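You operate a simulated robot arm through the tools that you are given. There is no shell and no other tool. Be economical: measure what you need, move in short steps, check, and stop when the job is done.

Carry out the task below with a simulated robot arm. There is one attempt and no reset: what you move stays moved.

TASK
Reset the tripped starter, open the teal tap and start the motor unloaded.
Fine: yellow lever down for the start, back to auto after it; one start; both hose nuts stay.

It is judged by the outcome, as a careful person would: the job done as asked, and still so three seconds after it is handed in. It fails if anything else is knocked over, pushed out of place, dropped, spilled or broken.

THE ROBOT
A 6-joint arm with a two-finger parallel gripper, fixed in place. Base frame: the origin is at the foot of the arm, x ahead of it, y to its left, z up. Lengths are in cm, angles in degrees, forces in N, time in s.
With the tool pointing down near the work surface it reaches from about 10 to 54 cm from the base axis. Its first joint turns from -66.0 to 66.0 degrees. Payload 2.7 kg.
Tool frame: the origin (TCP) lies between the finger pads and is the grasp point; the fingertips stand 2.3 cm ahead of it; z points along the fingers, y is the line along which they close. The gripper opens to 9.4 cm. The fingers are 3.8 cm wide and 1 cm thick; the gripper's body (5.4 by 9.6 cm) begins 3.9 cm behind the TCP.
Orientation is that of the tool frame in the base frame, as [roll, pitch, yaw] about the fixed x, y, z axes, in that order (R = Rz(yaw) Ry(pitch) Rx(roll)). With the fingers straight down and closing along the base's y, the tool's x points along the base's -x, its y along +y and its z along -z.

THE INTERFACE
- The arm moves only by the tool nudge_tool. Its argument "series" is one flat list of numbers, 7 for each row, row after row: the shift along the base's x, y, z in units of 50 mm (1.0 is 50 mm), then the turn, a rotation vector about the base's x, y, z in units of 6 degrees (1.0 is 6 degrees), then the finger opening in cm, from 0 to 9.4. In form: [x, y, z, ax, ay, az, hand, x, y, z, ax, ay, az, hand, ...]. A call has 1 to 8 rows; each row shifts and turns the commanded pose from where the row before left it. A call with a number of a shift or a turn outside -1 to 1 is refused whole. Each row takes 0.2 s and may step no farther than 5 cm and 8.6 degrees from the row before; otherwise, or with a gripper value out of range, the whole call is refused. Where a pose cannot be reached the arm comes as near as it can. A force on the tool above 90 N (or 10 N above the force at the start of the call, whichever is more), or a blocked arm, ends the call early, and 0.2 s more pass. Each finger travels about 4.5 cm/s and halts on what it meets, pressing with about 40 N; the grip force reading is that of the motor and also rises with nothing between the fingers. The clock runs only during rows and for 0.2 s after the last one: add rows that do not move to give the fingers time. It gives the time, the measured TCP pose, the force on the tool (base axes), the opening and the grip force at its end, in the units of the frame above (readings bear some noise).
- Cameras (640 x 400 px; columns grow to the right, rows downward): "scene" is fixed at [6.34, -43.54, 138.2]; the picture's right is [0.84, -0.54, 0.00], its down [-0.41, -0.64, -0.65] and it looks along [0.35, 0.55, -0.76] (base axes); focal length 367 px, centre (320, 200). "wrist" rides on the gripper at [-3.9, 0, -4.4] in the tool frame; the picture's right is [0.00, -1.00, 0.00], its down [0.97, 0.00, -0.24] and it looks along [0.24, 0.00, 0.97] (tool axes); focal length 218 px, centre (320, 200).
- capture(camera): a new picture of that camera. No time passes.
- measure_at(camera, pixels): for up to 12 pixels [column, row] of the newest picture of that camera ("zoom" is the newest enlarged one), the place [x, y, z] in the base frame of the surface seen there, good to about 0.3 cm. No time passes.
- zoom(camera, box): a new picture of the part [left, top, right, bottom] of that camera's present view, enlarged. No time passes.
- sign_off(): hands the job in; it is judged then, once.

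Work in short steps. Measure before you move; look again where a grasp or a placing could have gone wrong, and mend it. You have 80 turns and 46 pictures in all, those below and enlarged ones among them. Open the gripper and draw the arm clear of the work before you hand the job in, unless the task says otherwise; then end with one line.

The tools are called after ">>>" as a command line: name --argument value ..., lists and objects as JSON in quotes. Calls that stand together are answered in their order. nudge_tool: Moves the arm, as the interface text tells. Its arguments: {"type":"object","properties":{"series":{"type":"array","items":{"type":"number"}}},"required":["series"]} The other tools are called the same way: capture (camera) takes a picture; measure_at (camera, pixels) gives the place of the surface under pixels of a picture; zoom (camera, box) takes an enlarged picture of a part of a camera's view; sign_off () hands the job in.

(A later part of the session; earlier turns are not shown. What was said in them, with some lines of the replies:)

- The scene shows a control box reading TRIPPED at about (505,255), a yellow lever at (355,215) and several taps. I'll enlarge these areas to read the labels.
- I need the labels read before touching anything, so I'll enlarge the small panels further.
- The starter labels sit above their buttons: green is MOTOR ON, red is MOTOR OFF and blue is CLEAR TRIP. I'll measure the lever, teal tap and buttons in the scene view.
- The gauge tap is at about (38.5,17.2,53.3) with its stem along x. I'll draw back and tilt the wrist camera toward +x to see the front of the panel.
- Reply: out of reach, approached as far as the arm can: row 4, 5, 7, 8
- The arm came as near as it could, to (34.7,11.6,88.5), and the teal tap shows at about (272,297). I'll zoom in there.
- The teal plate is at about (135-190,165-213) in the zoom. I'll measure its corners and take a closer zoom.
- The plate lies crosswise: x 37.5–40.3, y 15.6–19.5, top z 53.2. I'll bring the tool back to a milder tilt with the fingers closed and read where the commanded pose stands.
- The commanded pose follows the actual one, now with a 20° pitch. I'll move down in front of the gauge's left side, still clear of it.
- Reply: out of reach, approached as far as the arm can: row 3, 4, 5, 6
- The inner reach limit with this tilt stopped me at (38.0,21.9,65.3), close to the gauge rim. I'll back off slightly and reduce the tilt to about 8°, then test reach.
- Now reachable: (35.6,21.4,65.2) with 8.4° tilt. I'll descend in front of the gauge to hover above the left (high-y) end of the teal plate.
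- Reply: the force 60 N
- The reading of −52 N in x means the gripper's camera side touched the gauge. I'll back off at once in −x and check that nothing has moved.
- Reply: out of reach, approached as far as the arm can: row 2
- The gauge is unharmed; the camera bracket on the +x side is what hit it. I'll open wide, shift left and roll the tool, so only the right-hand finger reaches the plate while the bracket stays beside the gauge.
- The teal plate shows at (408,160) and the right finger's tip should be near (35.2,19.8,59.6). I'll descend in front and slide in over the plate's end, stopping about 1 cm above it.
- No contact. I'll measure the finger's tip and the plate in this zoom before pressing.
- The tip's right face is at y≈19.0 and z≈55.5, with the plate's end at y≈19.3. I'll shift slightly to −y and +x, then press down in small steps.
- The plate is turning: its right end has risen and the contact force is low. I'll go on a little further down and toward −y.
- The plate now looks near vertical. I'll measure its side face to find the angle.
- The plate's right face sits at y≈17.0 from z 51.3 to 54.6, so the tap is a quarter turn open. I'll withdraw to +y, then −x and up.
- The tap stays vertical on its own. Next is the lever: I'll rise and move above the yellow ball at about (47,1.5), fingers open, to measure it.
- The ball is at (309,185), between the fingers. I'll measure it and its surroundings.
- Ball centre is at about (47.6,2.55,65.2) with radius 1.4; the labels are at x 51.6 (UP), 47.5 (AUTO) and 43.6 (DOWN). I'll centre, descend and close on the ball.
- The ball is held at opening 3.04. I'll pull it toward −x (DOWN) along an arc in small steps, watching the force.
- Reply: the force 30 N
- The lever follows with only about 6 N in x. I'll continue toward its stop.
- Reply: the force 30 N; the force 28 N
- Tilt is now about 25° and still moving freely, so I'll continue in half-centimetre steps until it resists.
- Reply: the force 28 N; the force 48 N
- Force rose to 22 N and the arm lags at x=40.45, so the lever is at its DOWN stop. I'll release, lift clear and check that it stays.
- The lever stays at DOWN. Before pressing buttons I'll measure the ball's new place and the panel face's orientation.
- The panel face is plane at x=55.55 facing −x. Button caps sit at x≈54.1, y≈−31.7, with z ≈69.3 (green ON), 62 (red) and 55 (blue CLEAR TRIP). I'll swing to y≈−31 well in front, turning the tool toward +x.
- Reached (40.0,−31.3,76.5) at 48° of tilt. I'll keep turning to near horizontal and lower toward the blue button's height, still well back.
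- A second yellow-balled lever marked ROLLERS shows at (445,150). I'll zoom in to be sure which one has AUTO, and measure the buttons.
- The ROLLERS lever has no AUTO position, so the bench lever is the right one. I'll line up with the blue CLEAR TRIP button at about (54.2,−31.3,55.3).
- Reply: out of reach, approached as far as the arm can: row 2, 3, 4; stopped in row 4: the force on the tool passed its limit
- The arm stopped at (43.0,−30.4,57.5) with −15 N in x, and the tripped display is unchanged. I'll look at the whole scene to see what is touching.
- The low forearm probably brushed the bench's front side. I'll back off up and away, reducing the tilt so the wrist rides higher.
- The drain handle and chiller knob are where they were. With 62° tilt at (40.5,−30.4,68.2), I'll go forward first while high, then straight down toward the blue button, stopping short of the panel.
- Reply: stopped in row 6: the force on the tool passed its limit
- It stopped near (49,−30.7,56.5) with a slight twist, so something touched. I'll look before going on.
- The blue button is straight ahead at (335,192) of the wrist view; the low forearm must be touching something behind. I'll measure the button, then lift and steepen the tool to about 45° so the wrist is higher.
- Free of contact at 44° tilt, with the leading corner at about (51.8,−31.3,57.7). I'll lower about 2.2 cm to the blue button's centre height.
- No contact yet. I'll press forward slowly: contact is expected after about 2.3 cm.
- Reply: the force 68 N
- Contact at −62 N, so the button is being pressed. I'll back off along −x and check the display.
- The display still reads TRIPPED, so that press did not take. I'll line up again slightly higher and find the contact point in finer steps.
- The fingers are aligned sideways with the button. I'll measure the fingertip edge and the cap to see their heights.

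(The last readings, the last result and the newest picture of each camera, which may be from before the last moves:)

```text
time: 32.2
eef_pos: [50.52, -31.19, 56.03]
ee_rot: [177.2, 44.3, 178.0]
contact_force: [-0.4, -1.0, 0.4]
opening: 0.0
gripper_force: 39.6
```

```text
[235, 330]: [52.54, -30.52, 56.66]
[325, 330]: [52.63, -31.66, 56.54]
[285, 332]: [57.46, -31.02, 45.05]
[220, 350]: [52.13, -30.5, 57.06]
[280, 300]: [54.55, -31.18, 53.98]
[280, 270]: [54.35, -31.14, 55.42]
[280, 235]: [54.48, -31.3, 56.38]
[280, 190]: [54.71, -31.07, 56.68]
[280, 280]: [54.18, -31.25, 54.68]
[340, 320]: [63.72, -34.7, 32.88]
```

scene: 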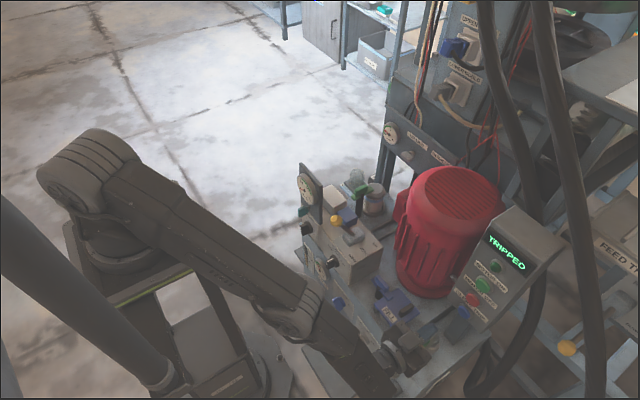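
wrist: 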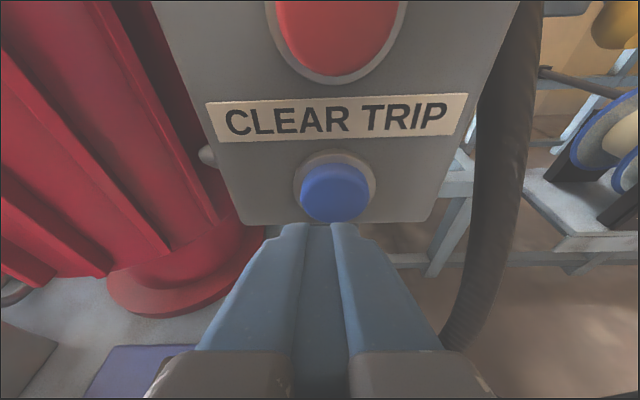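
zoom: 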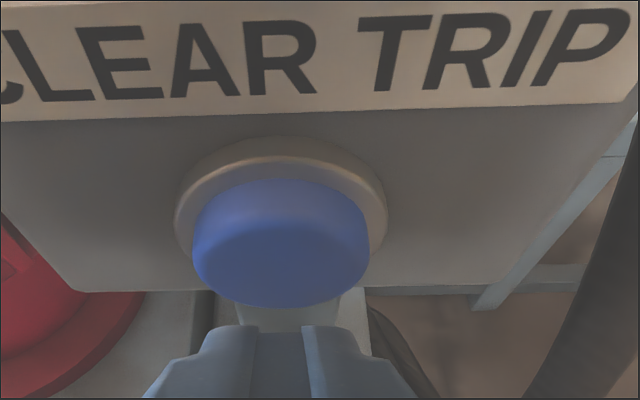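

The tips are rounded, so true contact with the cap needs TCP x≈52.1; the earlier force must have come from the arm touching something else, likely at the FILL handle side. I'll back off and yaw the tool about 20° so the forearm moves away from there.

>>> nudge_tool --series '[-0.3, 0, 0.3, 0, -0.5, 0, 0, -0.1, 0, 0.2, 0, 0, 1, 0, 0, 0, 0, 0, 0, 1, 0, 0, 0, 0, 0, 0, 1, 0, 0, 0, 0, 0, 0, 0.5, 0]'

```text
time: 33.4
eef_pos: [48.39, -31.24, 58.58]
ee_rot: [177.3, 47.4, -161.3]
contact_force: [-0.6, 0.2, 0.0]
opening: 0.0
gripper_force: 39.8
```

Good: yawed by 20°, no contact. I'll lower to z≈55.9 and go forward to x≈50.9.

>>> nudge_tool --series '[0, 0, -0.27, 0, 0, 0, 0, 0, 0, -0.27, 0, 0, 0, 0, 0.25, 0, 0, 0, 0, 0, 0, 0.22, 0, 0, 0, 0, 0, 0]'

```text
time: 34.4
eef_pos: [50.09, -30.87, 56.3]
ee_rot: [177.3, 47.2, -161.3]
contact_force: [-0.3, -0.4, 0.7]
opening: 0.02
gripper_force: 39.8
out of reach, approached as far as the arm can: row 3, 4
```

It's at the reach limit with this yaw. Using the earlier scene picture (taken while the first stop was in effect), I'll measure the arm and nearby bench parts to find what was touched.

>>> measure_at --camera "scene" --pixels '[[310, 290], [325, 315], [340, 345], [365, 375], [385, 380], [392, 352], [405, 340], [420, 358], [440, 325], [415, 330], [400, 300], [383, 290]]'

```text
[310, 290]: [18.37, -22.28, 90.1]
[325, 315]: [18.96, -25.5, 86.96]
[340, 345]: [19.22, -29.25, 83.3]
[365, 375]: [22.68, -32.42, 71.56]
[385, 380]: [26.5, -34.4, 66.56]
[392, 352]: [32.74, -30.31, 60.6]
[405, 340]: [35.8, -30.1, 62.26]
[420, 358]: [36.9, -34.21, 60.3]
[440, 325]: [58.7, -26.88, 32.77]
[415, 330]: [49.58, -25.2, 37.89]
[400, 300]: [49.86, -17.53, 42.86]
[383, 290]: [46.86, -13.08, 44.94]
```

The measured arm is high above the bench, and triangulating shows the swing pipe with the green grip reaching up to about (35,−32,50). That is where the protrusion under the gripper passes, so it is probably what I bumped. I'll rise clear and check whether the pipe moved.

>>> nudge_tool --series '[-0.1, 0, 0.6, 0, 0, 0, 0, -0.2, 0, 0.9, 0, 0, 0, 0, -0.3, 0.2, 0.9, 0, 0, -1, 0, -0.5, 0.6, 0.6, 0, 0, -1, 0, -0.5, 0.8, 0.2, 0, 0, -1, 0, -0.2, 0.9, 0, 0, 0, -0.4, 0, 0, 0.9, 0, 0, 0, 0, 0]'

>>> capture --camera "scene"

```text
time: 36.0
eef_pos: [41.77, -14.32, 72.49]
ee_rot: [176.5, 47.1, 178.0]
contact_force: [0.7, -0.1, 0.5]
opening: 0.0
gripper_force: 39.9
out of reach, approached as far as the arm can: row 7
```

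```text
5 pictures are left
```

scene: 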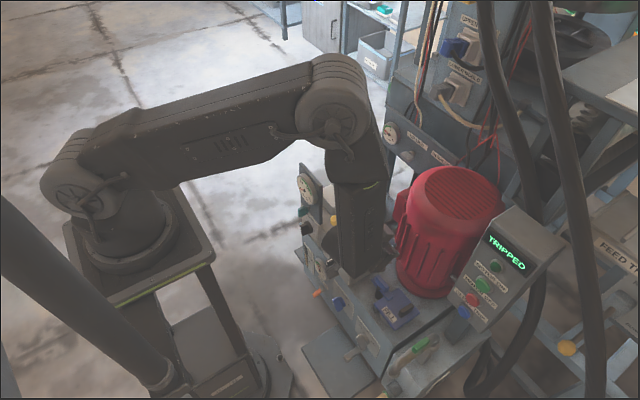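

The pipe and its green grip still appear at (421,345), as at the start. I'll measure the pipe's course.

>>> measure_at --camera "scene" --pixels '[[394, 372], [399, 364], [406, 356], [412, 350], [421, 344], [428, 338], [434, 337], [436, 345], [425, 358], [464, 312], [440, 345]]'

```text
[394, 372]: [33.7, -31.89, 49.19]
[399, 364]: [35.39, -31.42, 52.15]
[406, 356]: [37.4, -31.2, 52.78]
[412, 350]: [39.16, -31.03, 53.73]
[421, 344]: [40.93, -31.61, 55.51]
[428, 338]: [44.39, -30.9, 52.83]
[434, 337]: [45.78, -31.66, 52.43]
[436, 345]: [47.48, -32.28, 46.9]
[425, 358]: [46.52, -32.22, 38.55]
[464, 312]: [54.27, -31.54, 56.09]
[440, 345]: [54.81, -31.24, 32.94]
```

The pipe runs along y≈−31.3 from x 34 to 47 with its top at z 53–55.5, right under the tool's approach, and it has not moved. I'll go back high at 47° and roll the tool about its own axis by 36°, so the underside protrusion swings to −y, clear of the pipe.

>>> nudge_tool --series '[0, -0.6, 0.1, -0.73, 0, 0.68, 0, 0.1, -0.6, 0, -0.73, 0, 0.68, 0, 0.2, -0.6, 0, -0.73, 0, 0.68, 0, 0.3, -0.6, 0, -0.73, 0, 0.68, 0, 0.3, -0.6, 0, -0.73, 0, 0.68, 0, 0.3, -0.5, 0, -0.73, 0, 0.68, 0]'

```text
time: 37.4
eef_pos: [48.25, -32.26, 73.36]
ee_rot: [-150.0, 37.1, -134.3]
contact_force: [0.1, -0.2, -0.6]
opening: 0.0
gripper_force: 40.0
out of reach, approached as far as the arm can: row 1
```

Orientation is right: tool axis (.72,.02,−.69) with the protrusion toward −y. I'll descend in front of the panel.

>>> nudge_tool --series '[0.1, 0.05, -0.8, 0, 0, 0, 0, 0, 0.03, -0.8, 0, 0, 0, 0, 0, 0, -0.8, 0, 0, 0, 0, 0, 0, -0.7, 0, 0, 0, 0, 0, 0, -0.3, 0, 0, 0, 0]'

```text
time: 38.6
eef_pos: [48.65, -31.94, 56.45]
ee_rot: [-149.9, 37.1, -134.4]
contact_force: [0.2, 0.1, 0.3]
opening: 0.01
gripper_force: 39.8
```

No contact this time, at (48.7,−31.9,56.5). I'll press forward in small steps; contact is expected near x≈51.7.

>>> nudge_tool --series '[0.3, 0, -0.04, 0, 0, 0, 0, 0.2, 0, -0.03, 0, 0, 0, 0, 0.06, 0, 0, 0, 0, 0, 0]'

```text
time: 39.4
eef_pos: [51.3, -32.07, 56.03]
ee_rot: [-150.1, 37.1, -134.3]
contact_force: [-1.0, 0.3, -0.3]
opening: 0.01
gripper_force: 40.3
```

>>> nudge_tool --series '[0.07, 0, 0, 0, 0, 0, 0, 0.06, 0, 0, 0, 0, 0, 0, 0.06, 0, 0, 0, 0, 0, 0]'

```text
time: 40.2
eef_pos: [52.02, -31.99, 55.88]
ee_rot: [-150.4, 37.1, -134.7]
contact_force: [-62.9, 8.5, 30.7]
opening: 0.03
gripper_force: 39.6
```

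Contact with −63 N at x=52.0. I'll check the display now while pressed.

>>> zoom --camera "scene" --box '[410, 220, 550, 330]'

```text
3.64 times, centred on (480, 275) of scene
```

zoom: 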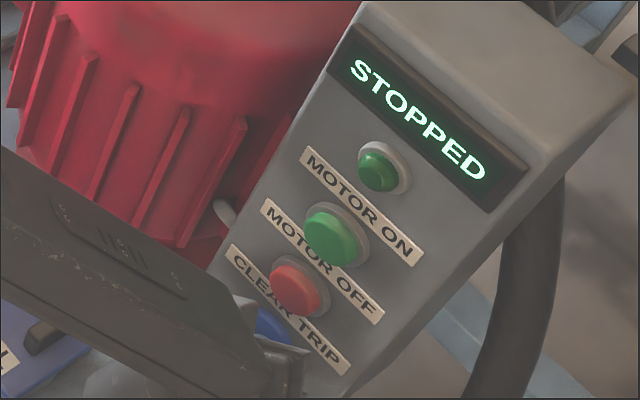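

STOPPED: the trip is cleared. I'll back off 3 cm, rise 13.3 cm to the green MOTOR ON button (lever already DOWN, tap open), and approach without pressing yet.

>>> nudge_tool --series '[-0.4, 0, 0, 0, 0, 0, 0, -0.35, 0, 0, 0, 0, 0, 0, 0, 0, 0.9, 0, 0, 0, 0, 0, 0, 0.9, 0, 0, 0, 0, 0, 0, 0.86, 0, 0, 0, 0, 0.3, 0, 0, 0, 0, 0, 0, 0.15, 0, 0, 0, 0, 0, 0]'

```text
time: 41.8
eef_pos: [50.93, -32.02, 69.39]
ee_rot: [-150.0, 37.1, -134.2]
contact_force: [0.0, 0.0, -0.5]
opening: 0.01
gripper_force: 39.7
```

In front of green at (50.9,−32.0,69.4), untouched. One steady press now, then back off.

>>> nudge_tool --series '[0.1, 0, -0.03, 0, 0, 0, 0, 0.08, 0, 0, 0, 0, 0, 0, 0.05, 0, 0, 0, 0, 0, 0, 0.05, 0, 0, 0, 0, 0, 0]'

```text
time: 42.8
eef_pos: [51.9, -32.16, 68.96]
ee_rot: [-150.3, 36.9, -134.7]
contact_force: [-53.6, 3.9, 24.0]
opening: 0.0
gripper_force: 40.1
```

The press registered −54 N at x=51.9. I'll back off and check the display from above.

>>> nudge_tool --series '[-0.4, 0, 0, 0, 0, 0, 0, -0.5, 0, 0.1, 0, 0, 0, 0, -0.5, 0.2, 0.3, 0.73, 0, -0.68, 0]'

>>> zoom --camera "scene" --box '[290, 180, 550, 340]'

```text
time: 43.6
eef_pos: [45.36, -30.93, 71.32]
ee_rot: [-154.1, 40.2, -140.9]
contact_force: [0.3, 0.1, 0.2]
opening: 0.0
gripper_force: 39.9
```

```text
2.46 times, centred on (420, 260) of scene
```

zoom: 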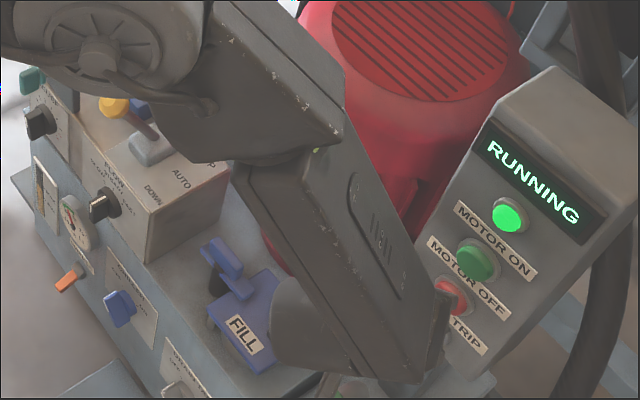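

RUNNING with the MOTOR ON lamp lit. Now I'll bring the tool back high over the lever, undoing the roll and then the tilt.

>>> nudge_tool --series '[-0.1, 0, 0.7, 0.73, 0, -0.68, 0, -0.1, 0.2, 0.7, 0.73, 0, -0.68, 0, -0.1, 0.7, 0.3, 0.73, 0, -0.68, 0, -0.1, 0.8, 0, 0.73, 0, -0.68, 0, -0.1, 0.8, 0, 0.73, 0, -0.68, 0, -0.1, 0.8, 0, 0, 1, 0, 0, -0.1, 0.8, 0, 0, 1, 0, 0, -0.1, 0.8, 0, 0, 1, 0, 2]'

```text
time: 45.4
eef_pos: [41.28, -6.49, 79.53]
ee_rot: [177.7, 29.1, 178.6]
contact_force: [0.2, -0.2, 0.4]
opening: 1.98
gripper_force: 0.0
```

>>> nudge_tool --series '[0, 0.6, 0, -0.33, 1, 0.05, 4, 0, 0.6, 0, 0, 1, 0, 6, 0, 0.4, 0, 0, 1, 0, 6, 0, 0.22, 0, 0, 1, 0, 6, 0, 0, 0, 0, 0.85, 0, 6]'

>>> capture --camera "wrist"

```text
time: 46.6
eef_pos: [37.09, -0.09, 78.07]
ee_rot: [178.7, 14.3, 179.8]
contact_force: [-0.6, -0.2, 0.6]
opening: 6.01
gripper_force: 0.0
out of reach, approached as far as the arm can: row 2, 3, 4, 5
```

```text
2 pictures are left
```

wrist: 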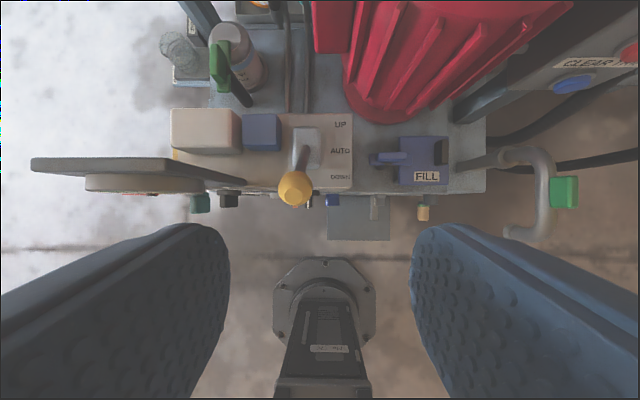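

The ball is still at DOWN, at (295,188). I'll measure it and finish straightening the tool.

>>> measure_at --camera "wrist" --pixels '[[295, 185], [295, 202], [280, 188], [310, 188]]'

>>> nudge_tool --series '[0.2, 0.2, 0.2, 0, 1, 0, 6, 0.3, 0.2, 0.1, 0, 1, 0, 6, 0.3, 0.13, 0, 0.2, 0.4, 0, 6, 0, 0, 0, 0, 0, 0, 6]'

```text
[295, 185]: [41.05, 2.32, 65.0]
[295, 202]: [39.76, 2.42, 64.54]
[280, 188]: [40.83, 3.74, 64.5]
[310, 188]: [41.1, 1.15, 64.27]
```

```text
time: 47.6
eef_pos: [41.3, 2.53, 79.81]
ee_rot: [177.5, -0.2, 179.8]
contact_force: [-0.3, 0.5, 0.2]
opening: 6.01
gripper_force: 0.1
```

Straight above the ball. I'll fix the small roll, descend to (40.6,2.45,63.3) and close on it.

>>> nudge_tool --series '[-0.14, -0.02, -0.7, -0.42, 0, 0, 6, 0, 0, -0.9, 0, 0, 0, 6, 0, 0, -0.9, 0, 0, 0, 6, 0, 0, -0.8, 0, 0, 0, 6, 0, 0, 0, 0, 0, 0, 5, 0, 0, 0, 0, 0, 0, 3.5, 0, 0, 0, 0, 0, 0, 2.7, 0, 0, 0, 0, 0, 0, 2.4]'

```text
time: 49.4
eef_pos: [40.69, 2.45, 63.28]
ee_rot: [179.8, -0.1, 179.9]
contact_force: [1.1, 19.9, -6.5]
opening: 3.24
gripper_force: 9.4
```

Grip is closing at 3.24. I'll give it one more row, then push the lever back toward +x along the arc, stopping short of AUTO to check.

>>> nudge_tool --series '[0, 0, 0, 0, 0, 0, 2.4, 0.18, 0, 0.09, 0, 0, 0, 2.4, 0.2, 0, 0.09, 0, 0, 0, 2.4, 0.2, 0, 0.07, 0, 0, 0, 2.4, 0.2, 0, 0.055, 0, 0, 0, 2.4, 0.2, 0, 0.035, 0, 0, 0, 2.4, 0.2, 0, 0.02, 0, 0, 0, 2.4]'

```text
time: 51.0
eef_pos: [46.59, 2.36, 65.17]
ee_rot: [179.9, -0.2, 179.9]
contact_force: [-1.1, 21.3, 0.2]
opening: 3.3
gripper_force: 10.4
```

Now at x=46.6; I'll finish the last centimetre to AUTO at x≈47.55.

>>> nudge_tool --series '[0.1, 0, 0, 0, 0, 0, 2.4, 0.09, 0, 0, 0, 0, 0, 2.4, 0, 0, 0, 0, 0, 0, 2.4]'

>>> zoom --camera "scene" --box '[280, 150, 440, 250]'

```text
time: 51.8
eef_pos: [47.52, 2.44, 65.09]
ee_rot: [179.9, 0.0, 179.7]
contact_force: [-1.5, 19.5, 4.0]
opening: 3.26
gripper_force: 9.0
```

```text
4.00 times, centred on (360, 200) of scene
```

zoom: 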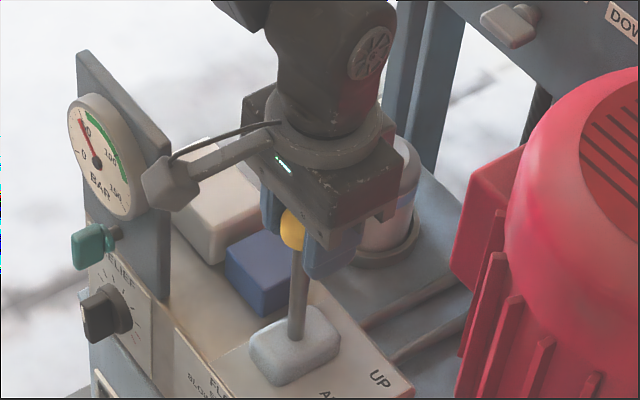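

The lever is upright at AUTO, and the gauge now shows pressure. I'll release and rise straight up, well clear.

>>> nudge_tool --series '[0, 0, 0, 0, 0, 0, 4, 0, 0, 0, 0, 0, 0, 6, 0, 0, 0, 0, 0, 0, 6, 0, 0, 0.8, 0, 0, 0, 6, 0, 0, 0.9, 0, 0, 0, 6, 0, 0, 0.9, 0, 0, 0, 6, -0.5, 0, 0.7, 0, 0, 0, 6, -0.5, 0, 0.7, 0, 0, 0, 6]'

>>> capture --camera "scene"

>>> measure_at --camera "scene" --pixels '[[357, 205], [353, 230], [421, 344], [303, 210], [394, 372]]'

```text
time: 53.6
eef_pos: [42.32, 2.35, 85.16]
ee_rot: [180.0, -0.2, 179.8]
contact_force: [-0.2, 0.7, 0.5]
opening: 5.99
gripper_force: 0.1
```

```text
0 pictures are left
```

scene: 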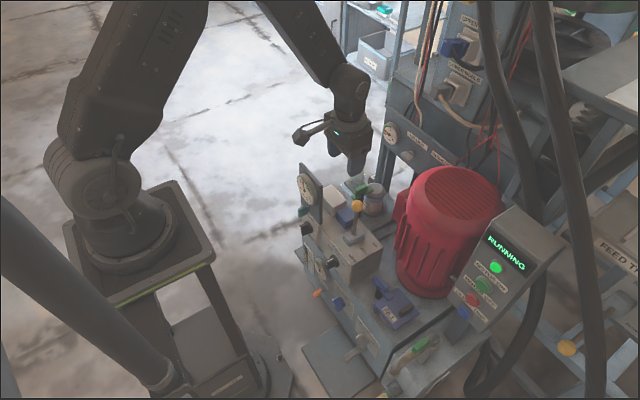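

```text
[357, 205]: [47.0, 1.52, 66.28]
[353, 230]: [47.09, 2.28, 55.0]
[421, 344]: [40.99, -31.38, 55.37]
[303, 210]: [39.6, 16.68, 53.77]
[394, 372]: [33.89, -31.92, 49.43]
```

The ball is back at its starting AUTO place, the display reads RUNNING, the tap is open and the pipe is unmoved. I'll lift a little further and then hand in.

>>> nudge_tool --series '[0, 0, 0.9, 0, 0, 0, 8, 0, 0, 0.9, 0, 0, 0, 9.4, 0, 0, 0.8, 0, 0, 0, 9.4]'

>>> sign_off

```text
time: 54.4
eef_pos: [42.44, 2.22, 98.12]
ee_rot: [179.8, -0.2, 179.8]
contact_force: [0.1, -0.1, 0.2]
opening: 9.4
gripper_force: 0.1
```

```text
The job is handed in.
```

The motor is running after one start with the yellow lever down; the trip is cleared, the teal tap is open, the lever is back at AUTO, and the hose nuts were not touched. On the way the arm touched the gauge once (about 52 N) and probably bumped the green-grip swing pipe; both look unchanged.
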